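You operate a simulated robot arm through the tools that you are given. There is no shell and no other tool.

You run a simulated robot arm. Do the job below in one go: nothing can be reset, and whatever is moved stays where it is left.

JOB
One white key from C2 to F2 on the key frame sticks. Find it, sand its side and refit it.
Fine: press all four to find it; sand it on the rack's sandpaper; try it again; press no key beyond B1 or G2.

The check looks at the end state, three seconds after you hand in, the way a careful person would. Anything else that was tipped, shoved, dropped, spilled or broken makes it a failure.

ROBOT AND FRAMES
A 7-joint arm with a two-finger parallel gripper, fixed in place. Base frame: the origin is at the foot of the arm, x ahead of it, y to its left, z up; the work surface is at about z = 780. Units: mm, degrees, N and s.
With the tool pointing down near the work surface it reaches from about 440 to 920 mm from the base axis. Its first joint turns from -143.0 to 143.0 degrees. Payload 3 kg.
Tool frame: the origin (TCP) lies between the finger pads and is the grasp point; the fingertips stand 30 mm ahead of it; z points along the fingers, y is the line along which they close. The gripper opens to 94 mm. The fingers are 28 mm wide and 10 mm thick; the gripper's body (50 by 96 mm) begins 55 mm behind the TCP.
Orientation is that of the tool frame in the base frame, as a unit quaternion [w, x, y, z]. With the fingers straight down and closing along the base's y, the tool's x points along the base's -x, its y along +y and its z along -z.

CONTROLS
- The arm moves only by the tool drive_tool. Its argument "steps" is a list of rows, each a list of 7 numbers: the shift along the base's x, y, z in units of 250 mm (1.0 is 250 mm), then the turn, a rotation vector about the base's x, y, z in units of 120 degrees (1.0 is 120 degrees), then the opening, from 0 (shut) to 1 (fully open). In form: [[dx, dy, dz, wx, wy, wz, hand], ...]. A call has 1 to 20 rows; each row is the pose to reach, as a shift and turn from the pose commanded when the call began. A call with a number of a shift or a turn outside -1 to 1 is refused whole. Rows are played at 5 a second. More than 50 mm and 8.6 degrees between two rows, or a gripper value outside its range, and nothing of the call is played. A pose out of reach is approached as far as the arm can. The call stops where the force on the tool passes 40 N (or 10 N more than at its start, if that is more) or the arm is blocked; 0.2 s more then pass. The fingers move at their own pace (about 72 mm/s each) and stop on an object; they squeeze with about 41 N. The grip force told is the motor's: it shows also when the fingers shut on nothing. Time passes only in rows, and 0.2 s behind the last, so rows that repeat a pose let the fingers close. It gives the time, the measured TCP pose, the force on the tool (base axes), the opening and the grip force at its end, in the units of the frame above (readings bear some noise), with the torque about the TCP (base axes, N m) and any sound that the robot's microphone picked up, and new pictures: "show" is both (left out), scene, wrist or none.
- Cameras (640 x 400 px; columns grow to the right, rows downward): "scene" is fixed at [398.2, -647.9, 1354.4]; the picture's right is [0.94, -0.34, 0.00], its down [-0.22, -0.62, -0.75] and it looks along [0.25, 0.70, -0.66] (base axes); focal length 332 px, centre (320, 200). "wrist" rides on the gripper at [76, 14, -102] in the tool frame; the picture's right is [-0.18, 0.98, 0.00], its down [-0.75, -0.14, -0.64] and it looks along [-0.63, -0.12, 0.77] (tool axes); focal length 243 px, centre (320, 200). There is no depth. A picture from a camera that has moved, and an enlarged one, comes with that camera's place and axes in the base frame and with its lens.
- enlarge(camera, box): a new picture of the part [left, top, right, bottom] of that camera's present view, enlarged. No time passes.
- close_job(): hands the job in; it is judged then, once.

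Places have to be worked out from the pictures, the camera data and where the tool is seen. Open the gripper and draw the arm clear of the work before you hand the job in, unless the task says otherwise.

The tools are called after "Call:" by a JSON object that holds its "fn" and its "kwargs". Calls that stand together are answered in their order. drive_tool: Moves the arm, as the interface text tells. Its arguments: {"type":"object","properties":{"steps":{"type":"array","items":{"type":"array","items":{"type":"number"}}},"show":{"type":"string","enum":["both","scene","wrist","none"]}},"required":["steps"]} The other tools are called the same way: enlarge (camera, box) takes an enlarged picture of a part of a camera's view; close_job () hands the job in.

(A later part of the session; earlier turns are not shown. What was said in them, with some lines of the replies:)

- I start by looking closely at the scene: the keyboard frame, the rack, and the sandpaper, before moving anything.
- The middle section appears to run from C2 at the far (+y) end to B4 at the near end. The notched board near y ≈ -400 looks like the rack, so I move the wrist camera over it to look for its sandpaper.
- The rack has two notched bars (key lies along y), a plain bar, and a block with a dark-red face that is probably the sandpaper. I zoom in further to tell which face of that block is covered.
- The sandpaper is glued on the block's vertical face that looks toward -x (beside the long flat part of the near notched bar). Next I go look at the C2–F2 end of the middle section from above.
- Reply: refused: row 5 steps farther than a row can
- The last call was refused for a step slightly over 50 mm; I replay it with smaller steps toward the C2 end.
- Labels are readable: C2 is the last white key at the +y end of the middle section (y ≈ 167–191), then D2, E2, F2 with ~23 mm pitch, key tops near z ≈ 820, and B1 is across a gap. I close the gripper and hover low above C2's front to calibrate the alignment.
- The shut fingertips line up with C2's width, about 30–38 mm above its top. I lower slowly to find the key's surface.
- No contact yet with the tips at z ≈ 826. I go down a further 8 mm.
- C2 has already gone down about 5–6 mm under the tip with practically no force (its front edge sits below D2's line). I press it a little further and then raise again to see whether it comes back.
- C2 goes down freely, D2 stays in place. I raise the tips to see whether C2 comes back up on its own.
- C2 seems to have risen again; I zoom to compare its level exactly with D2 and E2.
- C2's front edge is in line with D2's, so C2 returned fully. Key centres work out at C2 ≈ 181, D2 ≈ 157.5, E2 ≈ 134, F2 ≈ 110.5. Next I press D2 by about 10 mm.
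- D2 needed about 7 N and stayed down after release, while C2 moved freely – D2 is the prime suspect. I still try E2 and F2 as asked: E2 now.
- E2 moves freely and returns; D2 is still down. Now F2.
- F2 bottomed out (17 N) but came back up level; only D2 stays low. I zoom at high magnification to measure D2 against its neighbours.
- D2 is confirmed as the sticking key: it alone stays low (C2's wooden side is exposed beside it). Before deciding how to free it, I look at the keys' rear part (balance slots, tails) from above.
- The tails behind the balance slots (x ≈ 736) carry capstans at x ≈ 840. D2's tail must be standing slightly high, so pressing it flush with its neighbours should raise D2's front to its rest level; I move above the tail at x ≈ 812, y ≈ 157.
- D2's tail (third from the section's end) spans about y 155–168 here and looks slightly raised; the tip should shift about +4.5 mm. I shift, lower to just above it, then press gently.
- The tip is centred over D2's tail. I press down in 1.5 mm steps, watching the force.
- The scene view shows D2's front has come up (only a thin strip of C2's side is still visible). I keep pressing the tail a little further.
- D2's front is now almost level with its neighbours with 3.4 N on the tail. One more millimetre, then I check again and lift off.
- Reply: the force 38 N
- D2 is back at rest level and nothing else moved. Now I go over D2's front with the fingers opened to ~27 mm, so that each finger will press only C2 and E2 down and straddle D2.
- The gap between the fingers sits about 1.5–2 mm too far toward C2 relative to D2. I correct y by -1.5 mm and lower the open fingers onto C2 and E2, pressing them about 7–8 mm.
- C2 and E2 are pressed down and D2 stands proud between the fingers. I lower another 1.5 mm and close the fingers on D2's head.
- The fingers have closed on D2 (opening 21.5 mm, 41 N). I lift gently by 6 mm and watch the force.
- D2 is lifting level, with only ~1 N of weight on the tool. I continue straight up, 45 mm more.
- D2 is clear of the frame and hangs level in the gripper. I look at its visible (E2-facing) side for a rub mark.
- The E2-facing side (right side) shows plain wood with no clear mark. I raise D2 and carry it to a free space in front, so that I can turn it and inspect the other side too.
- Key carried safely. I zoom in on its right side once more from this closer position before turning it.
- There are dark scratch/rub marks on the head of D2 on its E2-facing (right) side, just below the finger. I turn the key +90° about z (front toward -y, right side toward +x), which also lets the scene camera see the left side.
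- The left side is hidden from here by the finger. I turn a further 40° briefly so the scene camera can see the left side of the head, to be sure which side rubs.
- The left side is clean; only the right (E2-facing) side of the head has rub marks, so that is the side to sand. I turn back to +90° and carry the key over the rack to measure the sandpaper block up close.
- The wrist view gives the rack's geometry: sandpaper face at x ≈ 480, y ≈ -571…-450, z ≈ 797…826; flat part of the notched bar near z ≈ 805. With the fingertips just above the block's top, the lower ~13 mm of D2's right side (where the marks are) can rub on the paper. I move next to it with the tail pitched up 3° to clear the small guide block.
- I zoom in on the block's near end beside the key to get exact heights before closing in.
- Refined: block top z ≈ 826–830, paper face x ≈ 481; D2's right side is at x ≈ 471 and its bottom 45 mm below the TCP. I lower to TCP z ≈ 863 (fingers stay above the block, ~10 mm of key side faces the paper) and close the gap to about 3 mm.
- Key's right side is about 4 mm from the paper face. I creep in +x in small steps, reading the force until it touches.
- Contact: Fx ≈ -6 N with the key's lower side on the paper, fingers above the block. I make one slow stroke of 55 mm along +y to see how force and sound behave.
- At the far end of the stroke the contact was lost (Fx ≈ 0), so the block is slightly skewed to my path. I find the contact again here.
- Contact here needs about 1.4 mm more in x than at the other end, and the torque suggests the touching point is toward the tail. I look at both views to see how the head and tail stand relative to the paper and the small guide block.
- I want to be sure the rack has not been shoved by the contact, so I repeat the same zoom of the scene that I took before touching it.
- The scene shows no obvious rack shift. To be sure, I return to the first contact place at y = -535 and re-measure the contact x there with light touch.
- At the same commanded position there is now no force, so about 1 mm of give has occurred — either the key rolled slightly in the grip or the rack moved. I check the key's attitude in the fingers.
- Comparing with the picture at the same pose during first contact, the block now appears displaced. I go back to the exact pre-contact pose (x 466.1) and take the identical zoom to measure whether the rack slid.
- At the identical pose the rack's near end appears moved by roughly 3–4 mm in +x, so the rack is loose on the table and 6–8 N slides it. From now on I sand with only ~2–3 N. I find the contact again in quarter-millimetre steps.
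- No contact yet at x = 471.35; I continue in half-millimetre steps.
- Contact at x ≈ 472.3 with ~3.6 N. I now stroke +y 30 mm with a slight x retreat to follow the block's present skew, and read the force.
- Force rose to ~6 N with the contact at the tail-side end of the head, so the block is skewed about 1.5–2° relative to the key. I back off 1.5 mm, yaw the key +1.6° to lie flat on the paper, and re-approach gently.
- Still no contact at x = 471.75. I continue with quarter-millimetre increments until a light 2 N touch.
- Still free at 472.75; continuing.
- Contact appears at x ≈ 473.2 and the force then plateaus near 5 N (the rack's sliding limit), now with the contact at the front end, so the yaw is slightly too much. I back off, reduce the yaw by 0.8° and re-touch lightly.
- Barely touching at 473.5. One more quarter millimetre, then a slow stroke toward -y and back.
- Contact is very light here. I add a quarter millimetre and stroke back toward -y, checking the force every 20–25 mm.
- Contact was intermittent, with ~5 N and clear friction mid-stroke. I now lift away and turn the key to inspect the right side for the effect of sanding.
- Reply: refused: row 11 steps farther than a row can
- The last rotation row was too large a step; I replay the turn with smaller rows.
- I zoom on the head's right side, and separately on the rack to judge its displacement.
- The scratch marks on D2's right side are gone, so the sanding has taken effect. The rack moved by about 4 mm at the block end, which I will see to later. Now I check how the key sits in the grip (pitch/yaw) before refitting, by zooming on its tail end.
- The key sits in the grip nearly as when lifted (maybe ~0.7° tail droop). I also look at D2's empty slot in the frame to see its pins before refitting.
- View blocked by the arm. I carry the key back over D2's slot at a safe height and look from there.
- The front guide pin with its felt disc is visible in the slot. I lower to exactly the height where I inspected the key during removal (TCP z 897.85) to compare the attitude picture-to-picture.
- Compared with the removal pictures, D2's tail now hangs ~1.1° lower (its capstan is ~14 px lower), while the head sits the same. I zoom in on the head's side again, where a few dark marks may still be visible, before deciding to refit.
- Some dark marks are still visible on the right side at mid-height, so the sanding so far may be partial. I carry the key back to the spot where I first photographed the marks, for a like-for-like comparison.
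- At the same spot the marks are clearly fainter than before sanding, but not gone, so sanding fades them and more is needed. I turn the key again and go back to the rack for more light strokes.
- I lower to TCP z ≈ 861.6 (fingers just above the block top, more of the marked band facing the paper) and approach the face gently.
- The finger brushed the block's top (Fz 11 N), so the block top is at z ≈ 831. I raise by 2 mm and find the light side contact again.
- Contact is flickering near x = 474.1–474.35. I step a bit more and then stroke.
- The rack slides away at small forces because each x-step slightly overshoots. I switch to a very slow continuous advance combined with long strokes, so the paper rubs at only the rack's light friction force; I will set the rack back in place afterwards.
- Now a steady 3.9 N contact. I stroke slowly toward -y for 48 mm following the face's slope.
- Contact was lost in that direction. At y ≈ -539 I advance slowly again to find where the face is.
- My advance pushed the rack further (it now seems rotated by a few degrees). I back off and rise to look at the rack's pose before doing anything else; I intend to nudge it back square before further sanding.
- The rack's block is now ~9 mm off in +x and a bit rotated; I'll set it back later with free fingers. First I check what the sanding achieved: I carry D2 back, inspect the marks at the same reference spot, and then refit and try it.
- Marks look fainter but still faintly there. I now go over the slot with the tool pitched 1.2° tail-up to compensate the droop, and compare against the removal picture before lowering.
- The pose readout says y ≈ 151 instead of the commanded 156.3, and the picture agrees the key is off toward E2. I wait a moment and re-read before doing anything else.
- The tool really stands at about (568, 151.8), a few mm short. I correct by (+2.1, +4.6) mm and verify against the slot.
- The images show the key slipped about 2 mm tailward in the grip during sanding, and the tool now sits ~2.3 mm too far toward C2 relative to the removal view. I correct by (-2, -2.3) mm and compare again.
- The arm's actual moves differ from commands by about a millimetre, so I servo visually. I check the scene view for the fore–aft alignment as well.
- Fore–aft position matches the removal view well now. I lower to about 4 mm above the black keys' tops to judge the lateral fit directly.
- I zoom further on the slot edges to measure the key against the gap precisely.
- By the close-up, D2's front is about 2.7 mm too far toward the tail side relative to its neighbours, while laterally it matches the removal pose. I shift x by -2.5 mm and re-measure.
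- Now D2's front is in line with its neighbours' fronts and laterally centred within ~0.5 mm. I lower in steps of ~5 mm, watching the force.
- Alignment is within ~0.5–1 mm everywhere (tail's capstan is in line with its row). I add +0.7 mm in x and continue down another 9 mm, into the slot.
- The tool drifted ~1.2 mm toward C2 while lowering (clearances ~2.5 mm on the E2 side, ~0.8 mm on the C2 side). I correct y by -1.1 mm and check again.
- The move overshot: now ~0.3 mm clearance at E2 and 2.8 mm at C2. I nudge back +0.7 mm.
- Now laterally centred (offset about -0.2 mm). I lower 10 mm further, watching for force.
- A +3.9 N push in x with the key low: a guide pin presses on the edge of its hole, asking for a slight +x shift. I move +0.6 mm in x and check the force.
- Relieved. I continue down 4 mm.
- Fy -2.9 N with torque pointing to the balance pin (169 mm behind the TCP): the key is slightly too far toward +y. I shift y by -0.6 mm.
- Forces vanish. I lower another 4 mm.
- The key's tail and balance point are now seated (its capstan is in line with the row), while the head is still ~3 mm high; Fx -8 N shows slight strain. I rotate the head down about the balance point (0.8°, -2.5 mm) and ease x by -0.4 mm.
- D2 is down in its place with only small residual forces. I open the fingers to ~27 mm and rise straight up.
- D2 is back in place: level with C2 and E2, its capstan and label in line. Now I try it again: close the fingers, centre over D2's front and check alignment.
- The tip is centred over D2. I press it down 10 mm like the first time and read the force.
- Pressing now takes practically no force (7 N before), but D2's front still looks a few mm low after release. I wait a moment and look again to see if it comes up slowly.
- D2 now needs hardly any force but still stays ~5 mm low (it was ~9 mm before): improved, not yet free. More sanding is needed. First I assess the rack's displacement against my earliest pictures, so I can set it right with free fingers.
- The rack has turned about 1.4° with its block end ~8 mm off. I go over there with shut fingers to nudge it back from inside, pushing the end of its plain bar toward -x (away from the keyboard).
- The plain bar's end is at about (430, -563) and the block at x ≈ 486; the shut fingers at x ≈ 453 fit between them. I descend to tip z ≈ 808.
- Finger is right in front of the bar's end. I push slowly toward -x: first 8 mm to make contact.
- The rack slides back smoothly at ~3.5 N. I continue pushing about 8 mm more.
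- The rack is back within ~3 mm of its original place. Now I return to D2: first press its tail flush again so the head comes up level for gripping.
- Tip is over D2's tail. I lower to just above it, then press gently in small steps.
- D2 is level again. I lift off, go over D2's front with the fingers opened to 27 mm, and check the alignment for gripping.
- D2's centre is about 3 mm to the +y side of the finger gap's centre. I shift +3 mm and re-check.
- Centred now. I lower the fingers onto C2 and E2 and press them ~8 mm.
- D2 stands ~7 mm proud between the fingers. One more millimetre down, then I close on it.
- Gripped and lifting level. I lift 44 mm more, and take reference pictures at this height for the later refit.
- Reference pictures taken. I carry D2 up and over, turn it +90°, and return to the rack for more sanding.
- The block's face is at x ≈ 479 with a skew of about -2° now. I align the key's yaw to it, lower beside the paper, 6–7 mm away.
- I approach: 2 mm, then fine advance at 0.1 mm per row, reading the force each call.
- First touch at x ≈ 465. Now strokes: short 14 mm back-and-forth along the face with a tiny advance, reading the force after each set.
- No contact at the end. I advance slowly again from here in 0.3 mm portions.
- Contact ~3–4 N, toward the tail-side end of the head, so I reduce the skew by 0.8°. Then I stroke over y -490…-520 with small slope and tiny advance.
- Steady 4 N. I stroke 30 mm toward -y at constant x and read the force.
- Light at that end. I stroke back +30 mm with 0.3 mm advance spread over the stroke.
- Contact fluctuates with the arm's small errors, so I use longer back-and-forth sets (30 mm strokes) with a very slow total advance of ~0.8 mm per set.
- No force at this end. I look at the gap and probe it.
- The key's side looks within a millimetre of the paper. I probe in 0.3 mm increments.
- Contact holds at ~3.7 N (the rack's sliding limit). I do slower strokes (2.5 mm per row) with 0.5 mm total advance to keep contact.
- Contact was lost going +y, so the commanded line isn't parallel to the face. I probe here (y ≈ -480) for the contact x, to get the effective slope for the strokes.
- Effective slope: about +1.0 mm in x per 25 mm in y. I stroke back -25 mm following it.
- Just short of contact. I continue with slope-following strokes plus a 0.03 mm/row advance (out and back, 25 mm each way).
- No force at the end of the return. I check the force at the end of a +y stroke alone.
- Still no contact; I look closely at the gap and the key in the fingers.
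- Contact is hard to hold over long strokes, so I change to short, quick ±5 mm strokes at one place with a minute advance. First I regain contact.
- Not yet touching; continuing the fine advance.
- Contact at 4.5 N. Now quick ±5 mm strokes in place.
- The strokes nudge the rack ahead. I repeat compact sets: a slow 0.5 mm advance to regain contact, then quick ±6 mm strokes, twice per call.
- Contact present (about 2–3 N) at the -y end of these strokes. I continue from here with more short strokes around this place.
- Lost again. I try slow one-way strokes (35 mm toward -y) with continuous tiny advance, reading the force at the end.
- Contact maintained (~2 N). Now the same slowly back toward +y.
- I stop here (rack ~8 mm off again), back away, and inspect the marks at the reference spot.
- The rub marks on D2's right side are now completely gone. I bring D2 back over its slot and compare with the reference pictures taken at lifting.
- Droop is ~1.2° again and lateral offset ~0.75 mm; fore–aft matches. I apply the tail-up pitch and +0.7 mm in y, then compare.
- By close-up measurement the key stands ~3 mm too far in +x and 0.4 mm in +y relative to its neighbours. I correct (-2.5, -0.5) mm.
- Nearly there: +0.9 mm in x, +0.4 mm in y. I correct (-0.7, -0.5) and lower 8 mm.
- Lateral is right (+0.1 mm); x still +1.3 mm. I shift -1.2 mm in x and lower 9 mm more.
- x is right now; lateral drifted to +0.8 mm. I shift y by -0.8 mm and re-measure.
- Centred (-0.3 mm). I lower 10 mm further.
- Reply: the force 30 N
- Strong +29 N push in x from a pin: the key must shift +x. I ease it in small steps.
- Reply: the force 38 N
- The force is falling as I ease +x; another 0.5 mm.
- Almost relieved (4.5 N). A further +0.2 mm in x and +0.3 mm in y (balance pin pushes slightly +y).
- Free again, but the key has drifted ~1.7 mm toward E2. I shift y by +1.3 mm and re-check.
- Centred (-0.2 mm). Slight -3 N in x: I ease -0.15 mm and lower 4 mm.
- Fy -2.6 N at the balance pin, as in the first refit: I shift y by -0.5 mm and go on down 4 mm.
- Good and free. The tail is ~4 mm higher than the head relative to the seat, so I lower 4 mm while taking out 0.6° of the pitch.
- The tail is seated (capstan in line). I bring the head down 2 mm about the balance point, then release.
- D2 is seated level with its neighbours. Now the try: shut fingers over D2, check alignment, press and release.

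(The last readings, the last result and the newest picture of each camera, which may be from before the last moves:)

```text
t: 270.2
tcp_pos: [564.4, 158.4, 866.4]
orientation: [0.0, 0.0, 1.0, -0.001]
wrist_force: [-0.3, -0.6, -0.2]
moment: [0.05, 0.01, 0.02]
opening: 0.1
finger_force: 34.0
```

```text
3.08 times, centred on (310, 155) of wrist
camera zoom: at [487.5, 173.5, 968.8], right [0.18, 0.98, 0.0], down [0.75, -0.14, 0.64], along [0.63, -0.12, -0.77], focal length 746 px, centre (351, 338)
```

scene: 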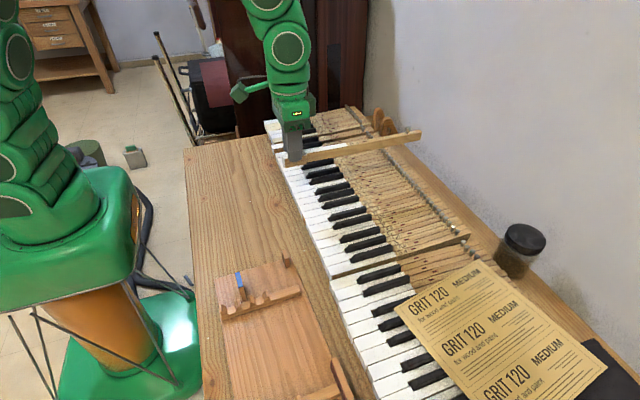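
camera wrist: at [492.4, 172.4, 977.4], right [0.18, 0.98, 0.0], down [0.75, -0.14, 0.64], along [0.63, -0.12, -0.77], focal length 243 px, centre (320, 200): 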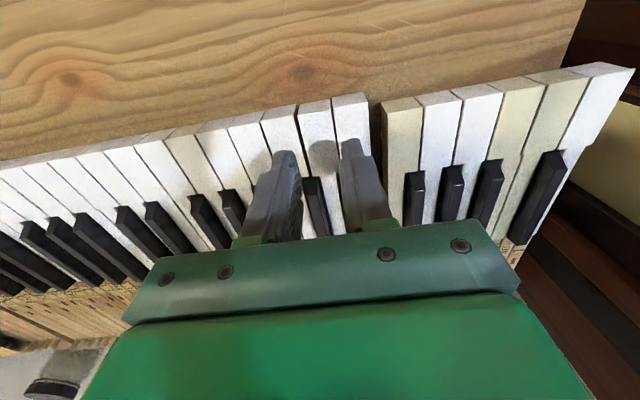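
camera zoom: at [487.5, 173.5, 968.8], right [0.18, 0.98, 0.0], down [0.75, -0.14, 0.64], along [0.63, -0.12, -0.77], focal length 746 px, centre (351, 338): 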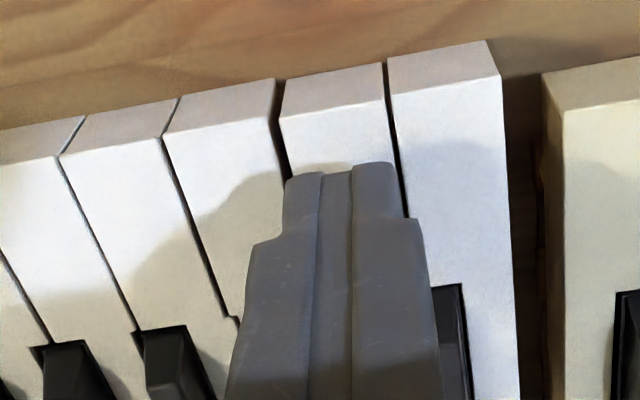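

Aligned with D2. Press ~10 mm, read, then release and look.

Call:
{"fn": "drive_tool", "kwargs": {"steps": [[0, 0, -0.03, 0, 0, 0, 0], [0, 0, -0.05, 0, 0, 0, 0], [0, 0, -0.065, 0, 0, 0, 0], [0, 0, -0.08, 0, 0, 0, 0], [0, 0, -0.08, 0, 0, 0, 0]], "show": "none"}}

Call:
{"fn": "enlarge", "kwargs": {"camera": "wrist", "box": [220, 90, 400, 220]}}

Call:
{"fn": "drive_tool", "kwargs": {"steps": [[0, 0, 0.03, 0, 0, 0, 0], [0, 0, 0.06, 0, 0, 0, 0], [0, 0, 0.08, 0, 0, 0, 0], [0, 0, 0.08, 0, 0, 0, 0]], "show": "none"}}

Call:
{"fn": "enlarge", "kwargs": {"camera": "wrist", "box": [220, 90, 400, 220]}}

Call:
{"fn": "enlarge", "kwargs": {"camera": "scene", "box": [255, 110, 335, 160]}}

```text
t: 271.4
tcp_pos: [564.8, 159.7, 845.9]
orientation: [0.0, -0.001, 1.0, 0.001]
wrist_force: [0.8, -0.2, -0.2]
moment: [0.0, 0.0, 0.0]
opening: 0.0
finger_force: 33.2
```

```text
3.08 times, centred on (310, 155) of wrist
camera zoom: at [486.9, 173.9, 948.6], right [0.18, 0.98, 0.0], down [0.75, -0.14, 0.64], along [0.63, -0.12, -0.77], focal length 746 px, centre (351, 338)
```

zoom: 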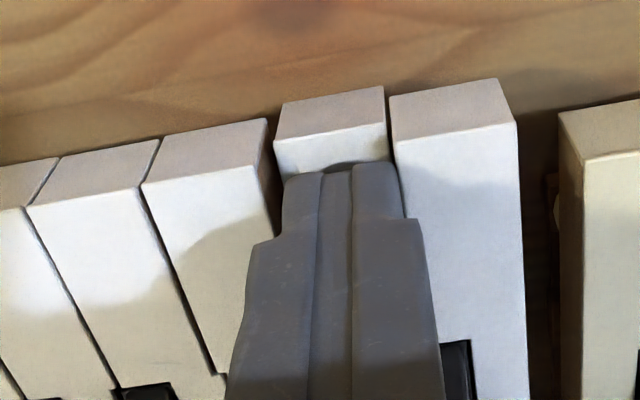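

```text
t: 272.4
tcp_pos: [565.0, 158.4, 868.3]
orientation: [0.0, 0.0, 1.0, 0.0]
wrist_force: [0.7, 0.6, -0.3]
moment: [-0.01, 0.0, 0.03]
opening: 0.0
finger_force: 32.6
```

```text
3.08 times, centred on (310, 155) of wrist
camera zoom: at [487.4, 173.2, 970.2], right [0.18, 0.98, 0.0], down [0.75, -0.14, 0.64], along [0.63, -0.12, -0.77], focal length 746 px, centre (351, 338)
```

zoom: 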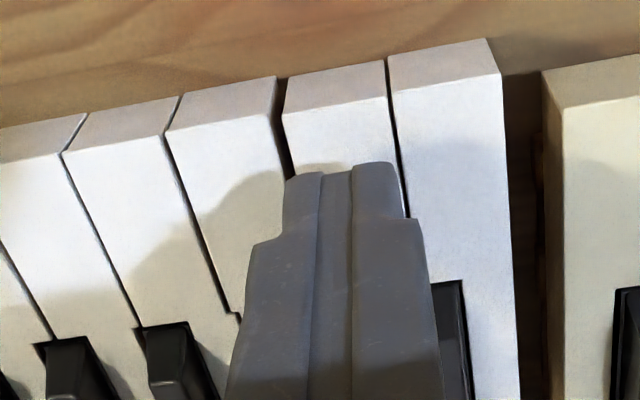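

```text
8.00 times, centred on (295, 135) of scene
camera zoom: at [398.2, -647.9, 1354.4], right [0.94, -0.34, 0.0], down [-0.22, -0.62, -0.75], along [0.25, 0.7, -0.66], focal length 2652 px, centre (520, 720)
```

zoom: 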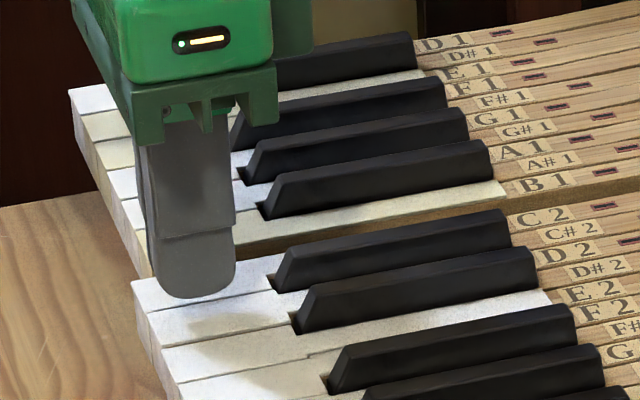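

D2 now presses without resistance and returns fully level – it no longer sticks. The remaining task is to set the rack back: its block end is ~10 mm off. I go there with shut fingers as before.

Call:
{"fn": "drive_tool", "kwargs": {"steps": [[0, -0.05, 0.12, 0, 0, 0, 0], [0, -0.15, 0.26, 0, 0, 0, 0], [0, -0.33, 0.32, 0, 0, 0, 0], [0, -0.51, 0.32, 0, 0, 0, 0], [0, -0.69, 0.32, 0, 0, 0, 0], [0, -0.87, 0.32, 0, 0, 0, 0], [0, -1.0, 0.32, 0, 0, 0, 0]], "show": "none"}}

Call:
{"fn": "drive_tool", "kwargs": {"steps": [[0, -0.18, 0, 0, 0, 0, 0], [-0.04, -0.36, 0, 0, 0, 0, 0], [-0.08, -0.54, 0, 0, 0, 0, 0], [-0.12, -0.72, 0, 0, 0, 0, 0], [-0.16, -0.88, 0, 0, 0, 0, 0], [-0.2, -1.0, 0, 0, 0, 0, 0]], "show": "none"}}

Call:
{"fn": "drive_tool", "kwargs": {"steps": [[-0.06, -0.18, 0, 0, 0, 0, 0], [-0.12, -0.36, 0, 0, 0, 0, 0], [-0.18, -0.54, 0, 0, 0, 0, 0], [-0.24, -0.72, 0, 0, 0, 0, 0], [-0.24, -0.88, 0, 0, 0, 0, 0], [-0.24, -0.88, 0, 0, 0, 0, 0], [-0.24, -0.88, 0, 0, 0, 0, 0]], "show": "wrist"}}

Call:
{"fn": "enlarge", "kwargs": {"camera": "wrist", "box": [160, 0, 480, 200]}}

```text
t: 274.0
tcp_pos: [565.0, -95.0, 946.3]
orientation: [0.0, 0.0, 1.0, 0.0]
wrist_force: [-0.1, -0.4, 0.1]
moment: [0.02, 0.02, 0.01]
opening: 0.0
finger_force: 33.2
```

```text
t: 275.4
tcp_pos: [514.3, -342.0, 949.9]
orientation: [0.0, 0.0, 1.0, 0.0]
wrist_force: [0.2, 0.1, 0.4]
moment: [0.01, -0.03, -0.02]
opening: 0.3
finger_force: 32.6
```

```text
t: 277.0
tcp_pos: [451.6, -560.0, 948.7]
orientation: [0.0, 0.0, 1.0, 0.001]
wrist_force: [-0.6, 0.3, -0.4]
moment: [-0.01, 0.01, 0.01]
opening: 0.0
finger_force: 33.6
camera wrist: at [374.5, -545.3, 1051.2], right [0.18, 0.98, 0.0], down [0.75, -0.14, 0.64], along [0.63, -0.12, -0.77], focal length 243 px, centre (320, 200)
```

wrist: 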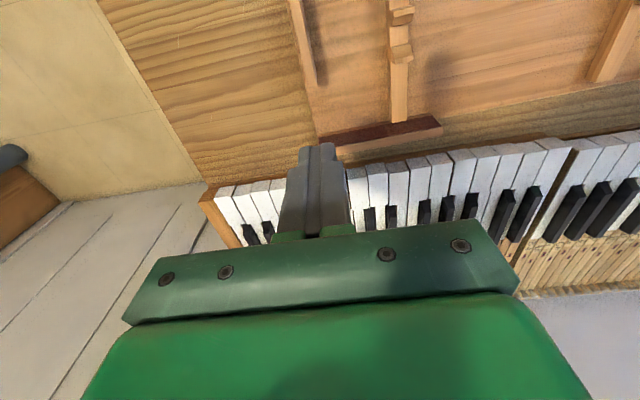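

```text
2.00 times, centred on (320, 100) of wrist
camera zoom: at [374.5, -545.3, 1051.2], right [0.18, 0.98, 0.0], down [0.75, -0.14, 0.64], along [0.63, -0.12, -0.77], focal length 485 px, centre (320, 400)
```

zoom: 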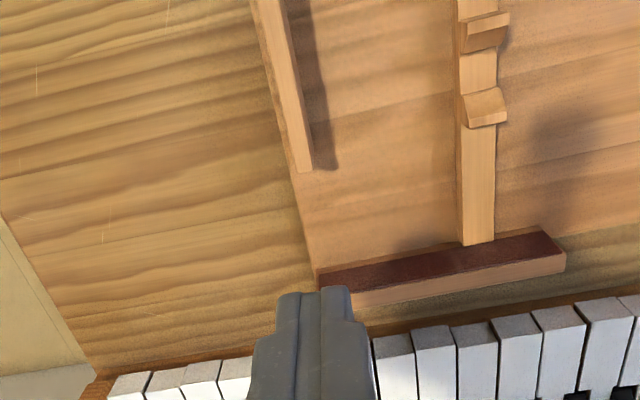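

The bar's end is at x ≈ 434; its original place is ≈ 421. I shift +4 mm for clearance, descend, then push about 13 mm after contact.

Call:
{"fn": "drive_tool", "kwargs": {"steps": [[0.016, 0, -0.14, 0, 0, 0, 0], [0.016, 0, -0.28, 0, 0, 0, 0], [0.016, 0, -0.38, 0, 0, 0, 0], [0.016, 0, -0.436, 0, 0, 0, 0], [0.016, 0, -0.436, 0, 0, 0, 0]], "show": "wrist"}}

Call:
{"fn": "enlarge", "kwargs": {"camera": "wrist", "box": [220, 40, 440, 220]}}

Call:
{"fn": "drive_tool", "kwargs": {"steps": [[-0.006, 0, 0, 0, 0, 0, 0], [-0.012, 0, 0, 0, 0, 0, 0], [-0.018, 0, 0, 0, 0, 0, 0], [-0.024, 0, 0, 0, 0, 0, 0], [-0.03, 0, 0, 0, 0, 0, 0], [-0.034, 0, 0, 0, 0, 0, 0]], "show": "none"}}

```text
t: 278.2
tcp_pos: [457.8, -562.4, 838.7]
orientation: [0.0, 0.001, 1.0, 0.0]
wrist_force: [-0.4, -0.4, 0.2]
moment: [-0.01, 0.0, -0.05]
opening: 0.0
finger_force: 33.4
camera wrist: at [381.1, -546.5, 940.4], right [0.18, 0.98, 0.0], down [0.75, -0.14, 0.64], along [0.63, -0.12, -0.77], focal length 243 px, centre (320, 200)
```

wrist: 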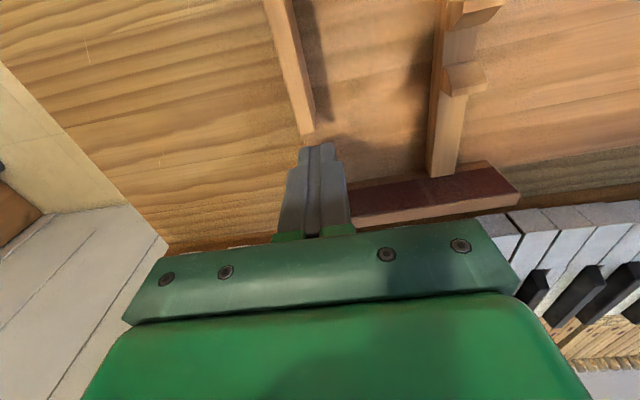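

```text
2.22 times, centred on (330, 130) of wrist
camera zoom: at [381.1, -546.5, 940.4], right [0.18, 0.98, 0.0], down [0.75, -0.14, 0.64], along [0.63, -0.12, -0.77], focal length 539 px, centre (298, 356)
```

zoom: 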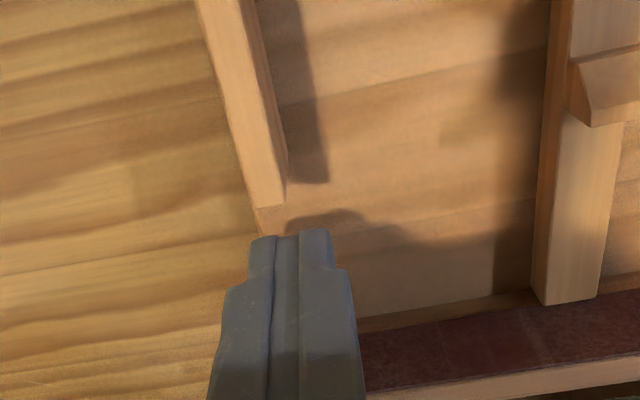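

```text
t: 279.6
tcp_pos: [449.1, -561.6, 838.2]
orientation: [0.001, 0.0, 1.0, 0.0]
wrist_force: [0.0, -0.9, 0.2]
moment: [0.03, 0.02, 0.01]
opening: 0.0
finger_force: 32.9
```

No contact yet at x ≈ 449. I continue slowly.

Call:
{"fn": "drive_tool", "kwargs": {"steps": [[-0.004, 0, 0, 0, 0, 0, 0], [-0.008, 0, 0, 0, 0, 0, 0], [-0.012, 0, 0, 0, 0, 0, 0], [-0.016, 0, 0, 0, 0, 0, 0]], "show": "none"}}

```text
t: 280.6
tcp_pos: [446.5, -560.8, 839.4]
orientation: [0.0, 0.0, 1.0, 0.0]
wrist_force: [4.8, -0.1, 2.6]
moment: [-0.01, -0.06, 0.01]
opening: 0.1
finger_force: 32.7
```

Contact (4.8 N). I push 10 mm more, then retreat and compare with the original picture.

Call:
{"fn": "drive_tool", "kwargs": {"steps": [[-0.004, 0, 0, 0, 0, 0, 0], [-0.008, 0, 0, 0, 0, 0, 0], [-0.012, 0, 0, 0, 0, 0, 0], [-0.016, 0, 0, 0, 0, 0, 0], [-0.02, 0, 0, 0, 0, 0, 0], [-0.024, 0, 0, 0, 0, 0, 0], [-0.028, 0, 0, 0, 0, 0, 0], [-0.032, 0, 0, 0, 0, 0, 0], [-0.036, 0, 0, 0, 0, 0, 0], [-0.04, 0, 0, 0, 0, 0, 0]], "show": "none"}}

Call:
{"fn": "drive_tool", "kwargs": {"steps": [[0.02, 0, 0, 0, 0, 0, 0], [0.04, 0, 0.04, 0, 0, 0, 0], [0.04, 0, 0.2, 0, 0, 0, 0], [0.04, 0.05, 0.36, 0, 0, 0, 0], [0.04, 0.2, 0.44, 0, 0, 0, 0], [0.08, 0.38, 0.44, 0, 0, 0, 0], [0.12, 0.56, 0.44, 0, 0, 0, 0], [0.16, 0.74, 0.44, 0, 0, 0, 0], [0.2, 0.9, 0.44, 0, 0, 0, 0], [0.24, 1.0, 0.44, 0, 0, 0, 0]], "show": "none"}}

Call:
{"fn": "drive_tool", "kwargs": {"steps": [[0.04, 0.18, 0, 0, 0, 0, 0], [0.08, 0.36, 0, 0, 0, 0, 0], [0.12, 0.54, 0, 0, 0, 0, 0], [0.16, 0.72, 0, 0, 0, 0, 0], [0.2, 0.88, 0, 0, 0, 0, 0], [0.24, 1.0, 0, 0, 0, 0, 0]], "show": "scene"}}

Call:
{"fn": "enlarge", "kwargs": {"camera": "scene", "box": [280, 340, 376, 400]}}

Call:
{"fn": "enlarge", "kwargs": {"camera": "scene", "box": [200, 230, 360, 400]}}

Call:
{"fn": "enlarge", "kwargs": {"camera": "scene", "box": [180, 240, 500, 400]}}

```text
t: 282.8
tcp_pos: [434.5, -561.5, 837.1]
orientation: [0.001, 0.0, 1.0, 0.0]
wrist_force: [3.7, -0.1, 2.2]
moment: [-0.01, -0.07, 0.0]
opening: 0.1
finger_force: 33.0
```

```text
t: 285.0
tcp_pos: [495.5, -312.4, 951.2]
orientation: [-0.001, 0.001, 1.0, 0.0]
wrist_force: [0.1, 0.3, 0.2]
moment: [0.01, 0.0, 0.01]
opening: 0.0
finger_force: 33.2
```

```text
t: 286.4
tcp_pos: [557.6, -59.8, 949.0]
orientation: [-0.001, -0.001, 1.0, 0.0]
wrist_force: [0.2, 0.2, 0.0]
moment: [-0.01, 0.04, 0.0]
opening: 0.0
finger_force: 32.3
```

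scene: 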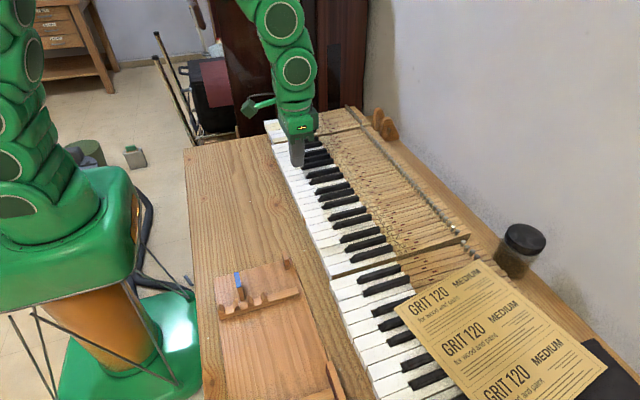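

```text
6.67 times, centred on (328, 370) of scene
camera zoom: at [398.2, -647.9, 1354.4], right [0.94, -0.34, 0.0], down [-0.22, -0.62, -0.75], along [0.25, 0.7, -0.66], focal length 2210 px, centre (267, -933)
```

zoom: 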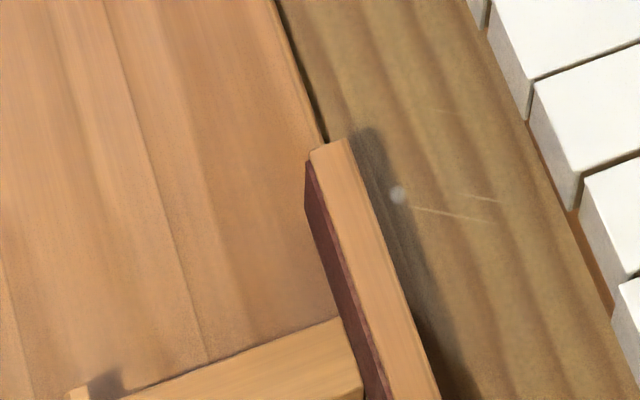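

```text
2.35 times, centred on (280, 315) of scene
camera zoom: at [398.2, -647.9, 1354.4], right [0.94, -0.34, 0.0], down [-0.22, -0.62, -0.75], along [0.25, 0.7, -0.66], focal length 780 px, centre (414, -71)
```

zoom: 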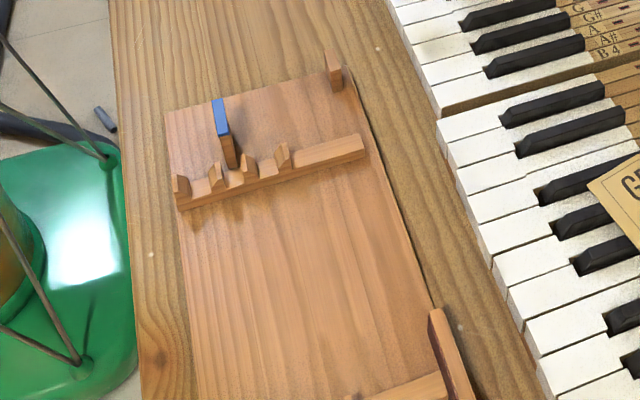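

```text
2.00 times, centred on (340, 320) of scene
camera zoom: at [398.2, -647.9, 1354.4], right [0.94, -0.34, 0.0], down [-0.22, -0.62, -0.75], along [0.25, 0.7, -0.66], focal length 663 px, centre (280, -40)
```

zoom: 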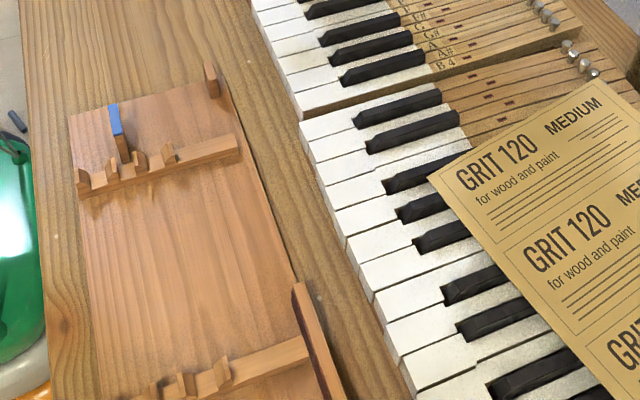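

The rack is back within ~2–3 mm of its original place. I open the gripper, draw the arm up to its starting pose and make a last visual check of all keys.

Call:
{"fn": "drive_tool", "kwargs": {"steps": [[0, 0, 0.15, 0, 0, 0, 0.3], [0, -0.05, 0.3, 0, 0, 0, 0.7], [-0.02, -0.12, 0.42, 0, 0, 0, 1], [-0.04, -0.2, 0.5, 0, 0, 0, 1], [-0.05, -0.24, 0.5, 0, 0, 0, 1], [-0.05, -0.24, 0.5, 0, 0, 0, 1], [-0.05, -0.24, 0.5, 0, 0, 0, 1]]}}

Call:
{"fn": "enlarge", "kwargs": {"camera": "scene", "box": [255, 100, 335, 160]}}

Call:
{"fn": "enlarge", "kwargs": {"camera": "scene", "box": [310, 100, 390, 150]}}

Call:
{"fn": "enlarge", "kwargs": {"camera": "wrist", "box": [180, 20, 640, 260]}}

```text
t: 288.0
tcp_pos: [544.3, -123.9, 1073.1]
orientation: [0.0, 0.0, 1.0, 0.001]
wrist_force: [-1.0, 0.2, -0.2]
moment: [0.0, -0.02, 0.0]
opening: 94.2
finger_force: 0.1
camera wrist: at [467.4, -108.4, 1175.7], right [0.18, 0.98, 0.0], down [0.75, -0.14, 0.64], along [0.63, -0.12, -0.77], focal length 243 px, centre (320, 200)
```

scene: 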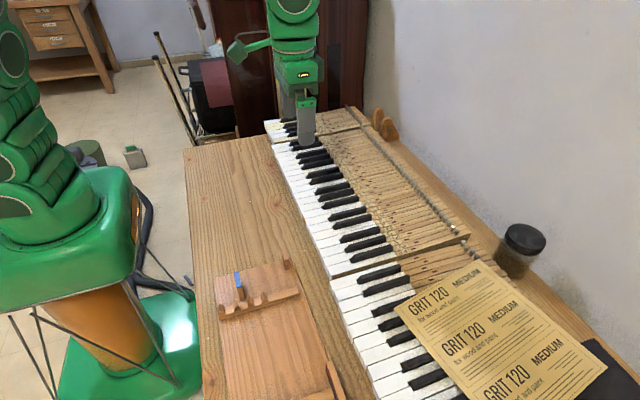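
wrist: 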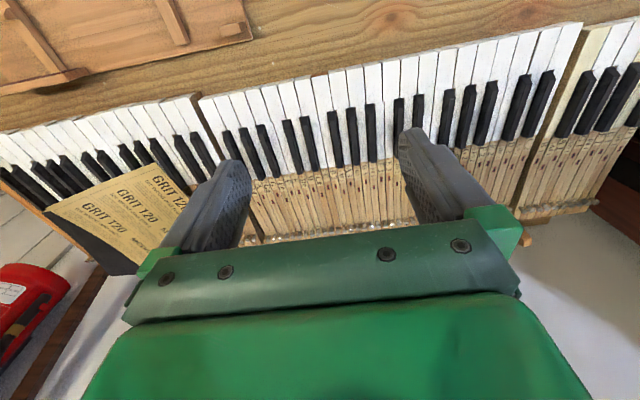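

```text
6.67 times, centred on (295, 130) of scene
camera zoom: at [398.2, -647.9, 1354.4], right [0.94, -0.34, 0.0], down [-0.22, -0.62, -0.75], along [0.25, 0.7, -0.66], focal length 2210 px, centre (487, 667)
```

zoom: 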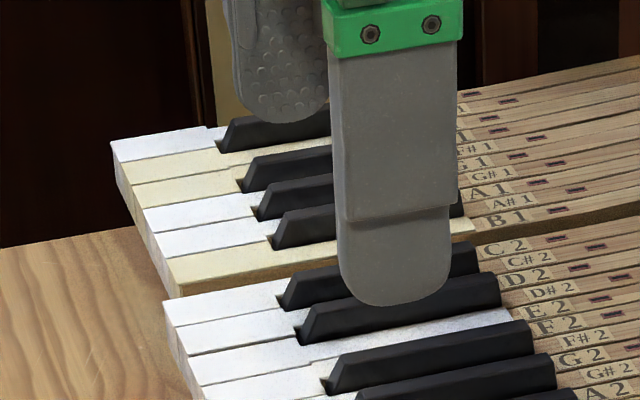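

```text
8.00 times, centred on (350, 125) of scene
camera zoom: at [398.2, -647.9, 1354.4], right [0.94, -0.34, 0.0], down [-0.22, -0.62, -0.75], along [0.25, 0.7, -0.66], focal length 2652 px, centre (80, 800)
```

zoom: 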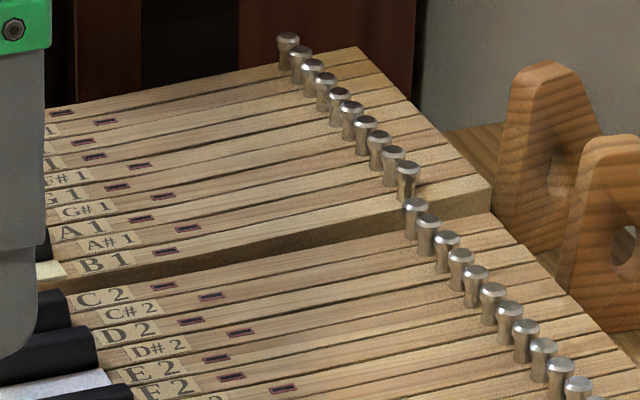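

```text
1.39 times, centred on (410, 140) of wrist
camera zoom: at [467.4, -108.4, 1175.7], right [0.18, 0.98, 0.0], down [0.75, -0.14, 0.64], along [0.63, -0.12, -0.77], focal length 338 px, centre (195, 284)
```

zoom: 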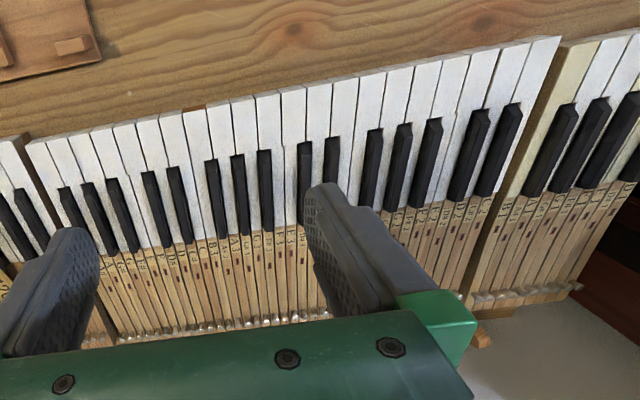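

Everything looks in place; a last close look at C2–F2 from the wrist camera before handing in.

Call:
{"fn": "enlarge", "kwargs": {"camera": "wrist", "box": [480, 15, 600, 115]}}

Call:
{"fn": "enlarge", "kwargs": {"camera": "wrist", "box": [0, 0, 260, 100]}}

```text
4.00 times, centred on (540, 65) of wrist
camera zoom: at [467.4, -108.4, 1175.7], right [0.18, 0.98, 0.0], down [0.75, -0.14, 0.64], along [0.63, -0.12, -0.77], focal length 970 px, centre (-560, 740)
```

zoom: 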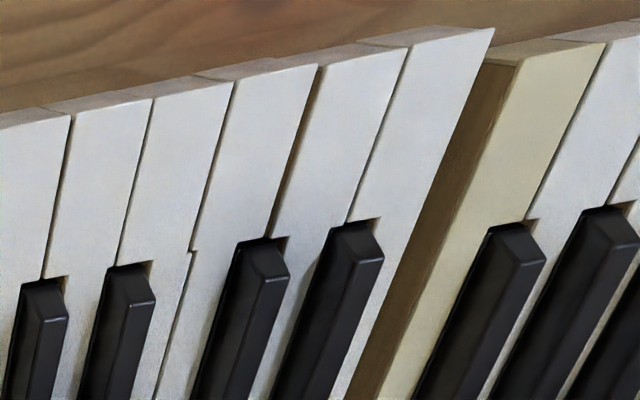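

```text
2.46 times, centred on (130, 50) of wrist
camera zoom: at [467.4, -108.4, 1175.7], right [0.18, 0.98, 0.0], down [0.75, -0.14, 0.64], along [0.63, -0.12, -0.77], focal length 597 px, centre (788, 569)
```

zoom: 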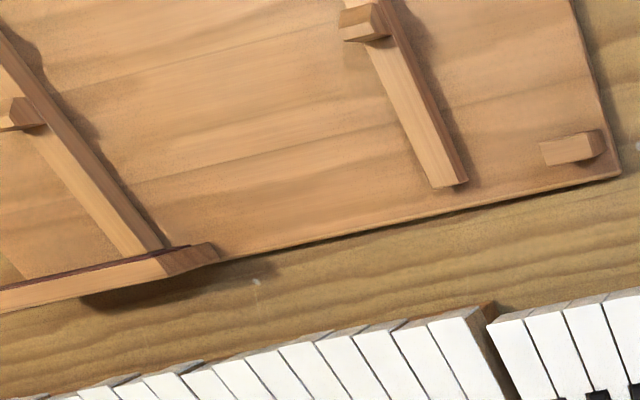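

All white keys C2–F2 are level and in line. D2 has been sanded, refitted and tried, and it now returns freely. The rack is back in place, the gripper is open and the arm is clear, so I hand the job in.

Call:
{"fn": "close_job", "kwargs": {}}

```text
The job is handed in.
```

D2 was the sticking key. It is sanded, back in its place, and now presses without resistance and returns level.

- **Finding it:** I pressed C2, D2, E2 and F2. Only D2 stayed down after release.
- **Sanding:** the rub marks were on D2's right side, the one facing E2. After the first round on the rack's sandpaper D2 still stuck a little, so I took it out again and sanded until the marks were gone.
- **Keys touched:** besides these four I pressed no other white key; C2 and E2 also went down when I gripped D2. To get D2 level for gripping I pressed its tail twice. The first time it reached about 37 N and also bore on the tails of the neighbouring black keys.
- **Refit strain:** the second time D2 went in, a pin caught it and the force reached about 38 N before I eased it free. Nothing looked damaged.
- **D2's gaps:** it now sits slightly closer to C2 than it did at the start, with a visible gap on both sides.
- **The rack:** it lies loose on the table and slid up to about 10 mm while I sanded. I pushed it back. By the pictures it is now within about 3–4 mm of where it started, mostly off toward the near end of the table.

The gripper is open and the arm is back near its starting pose.
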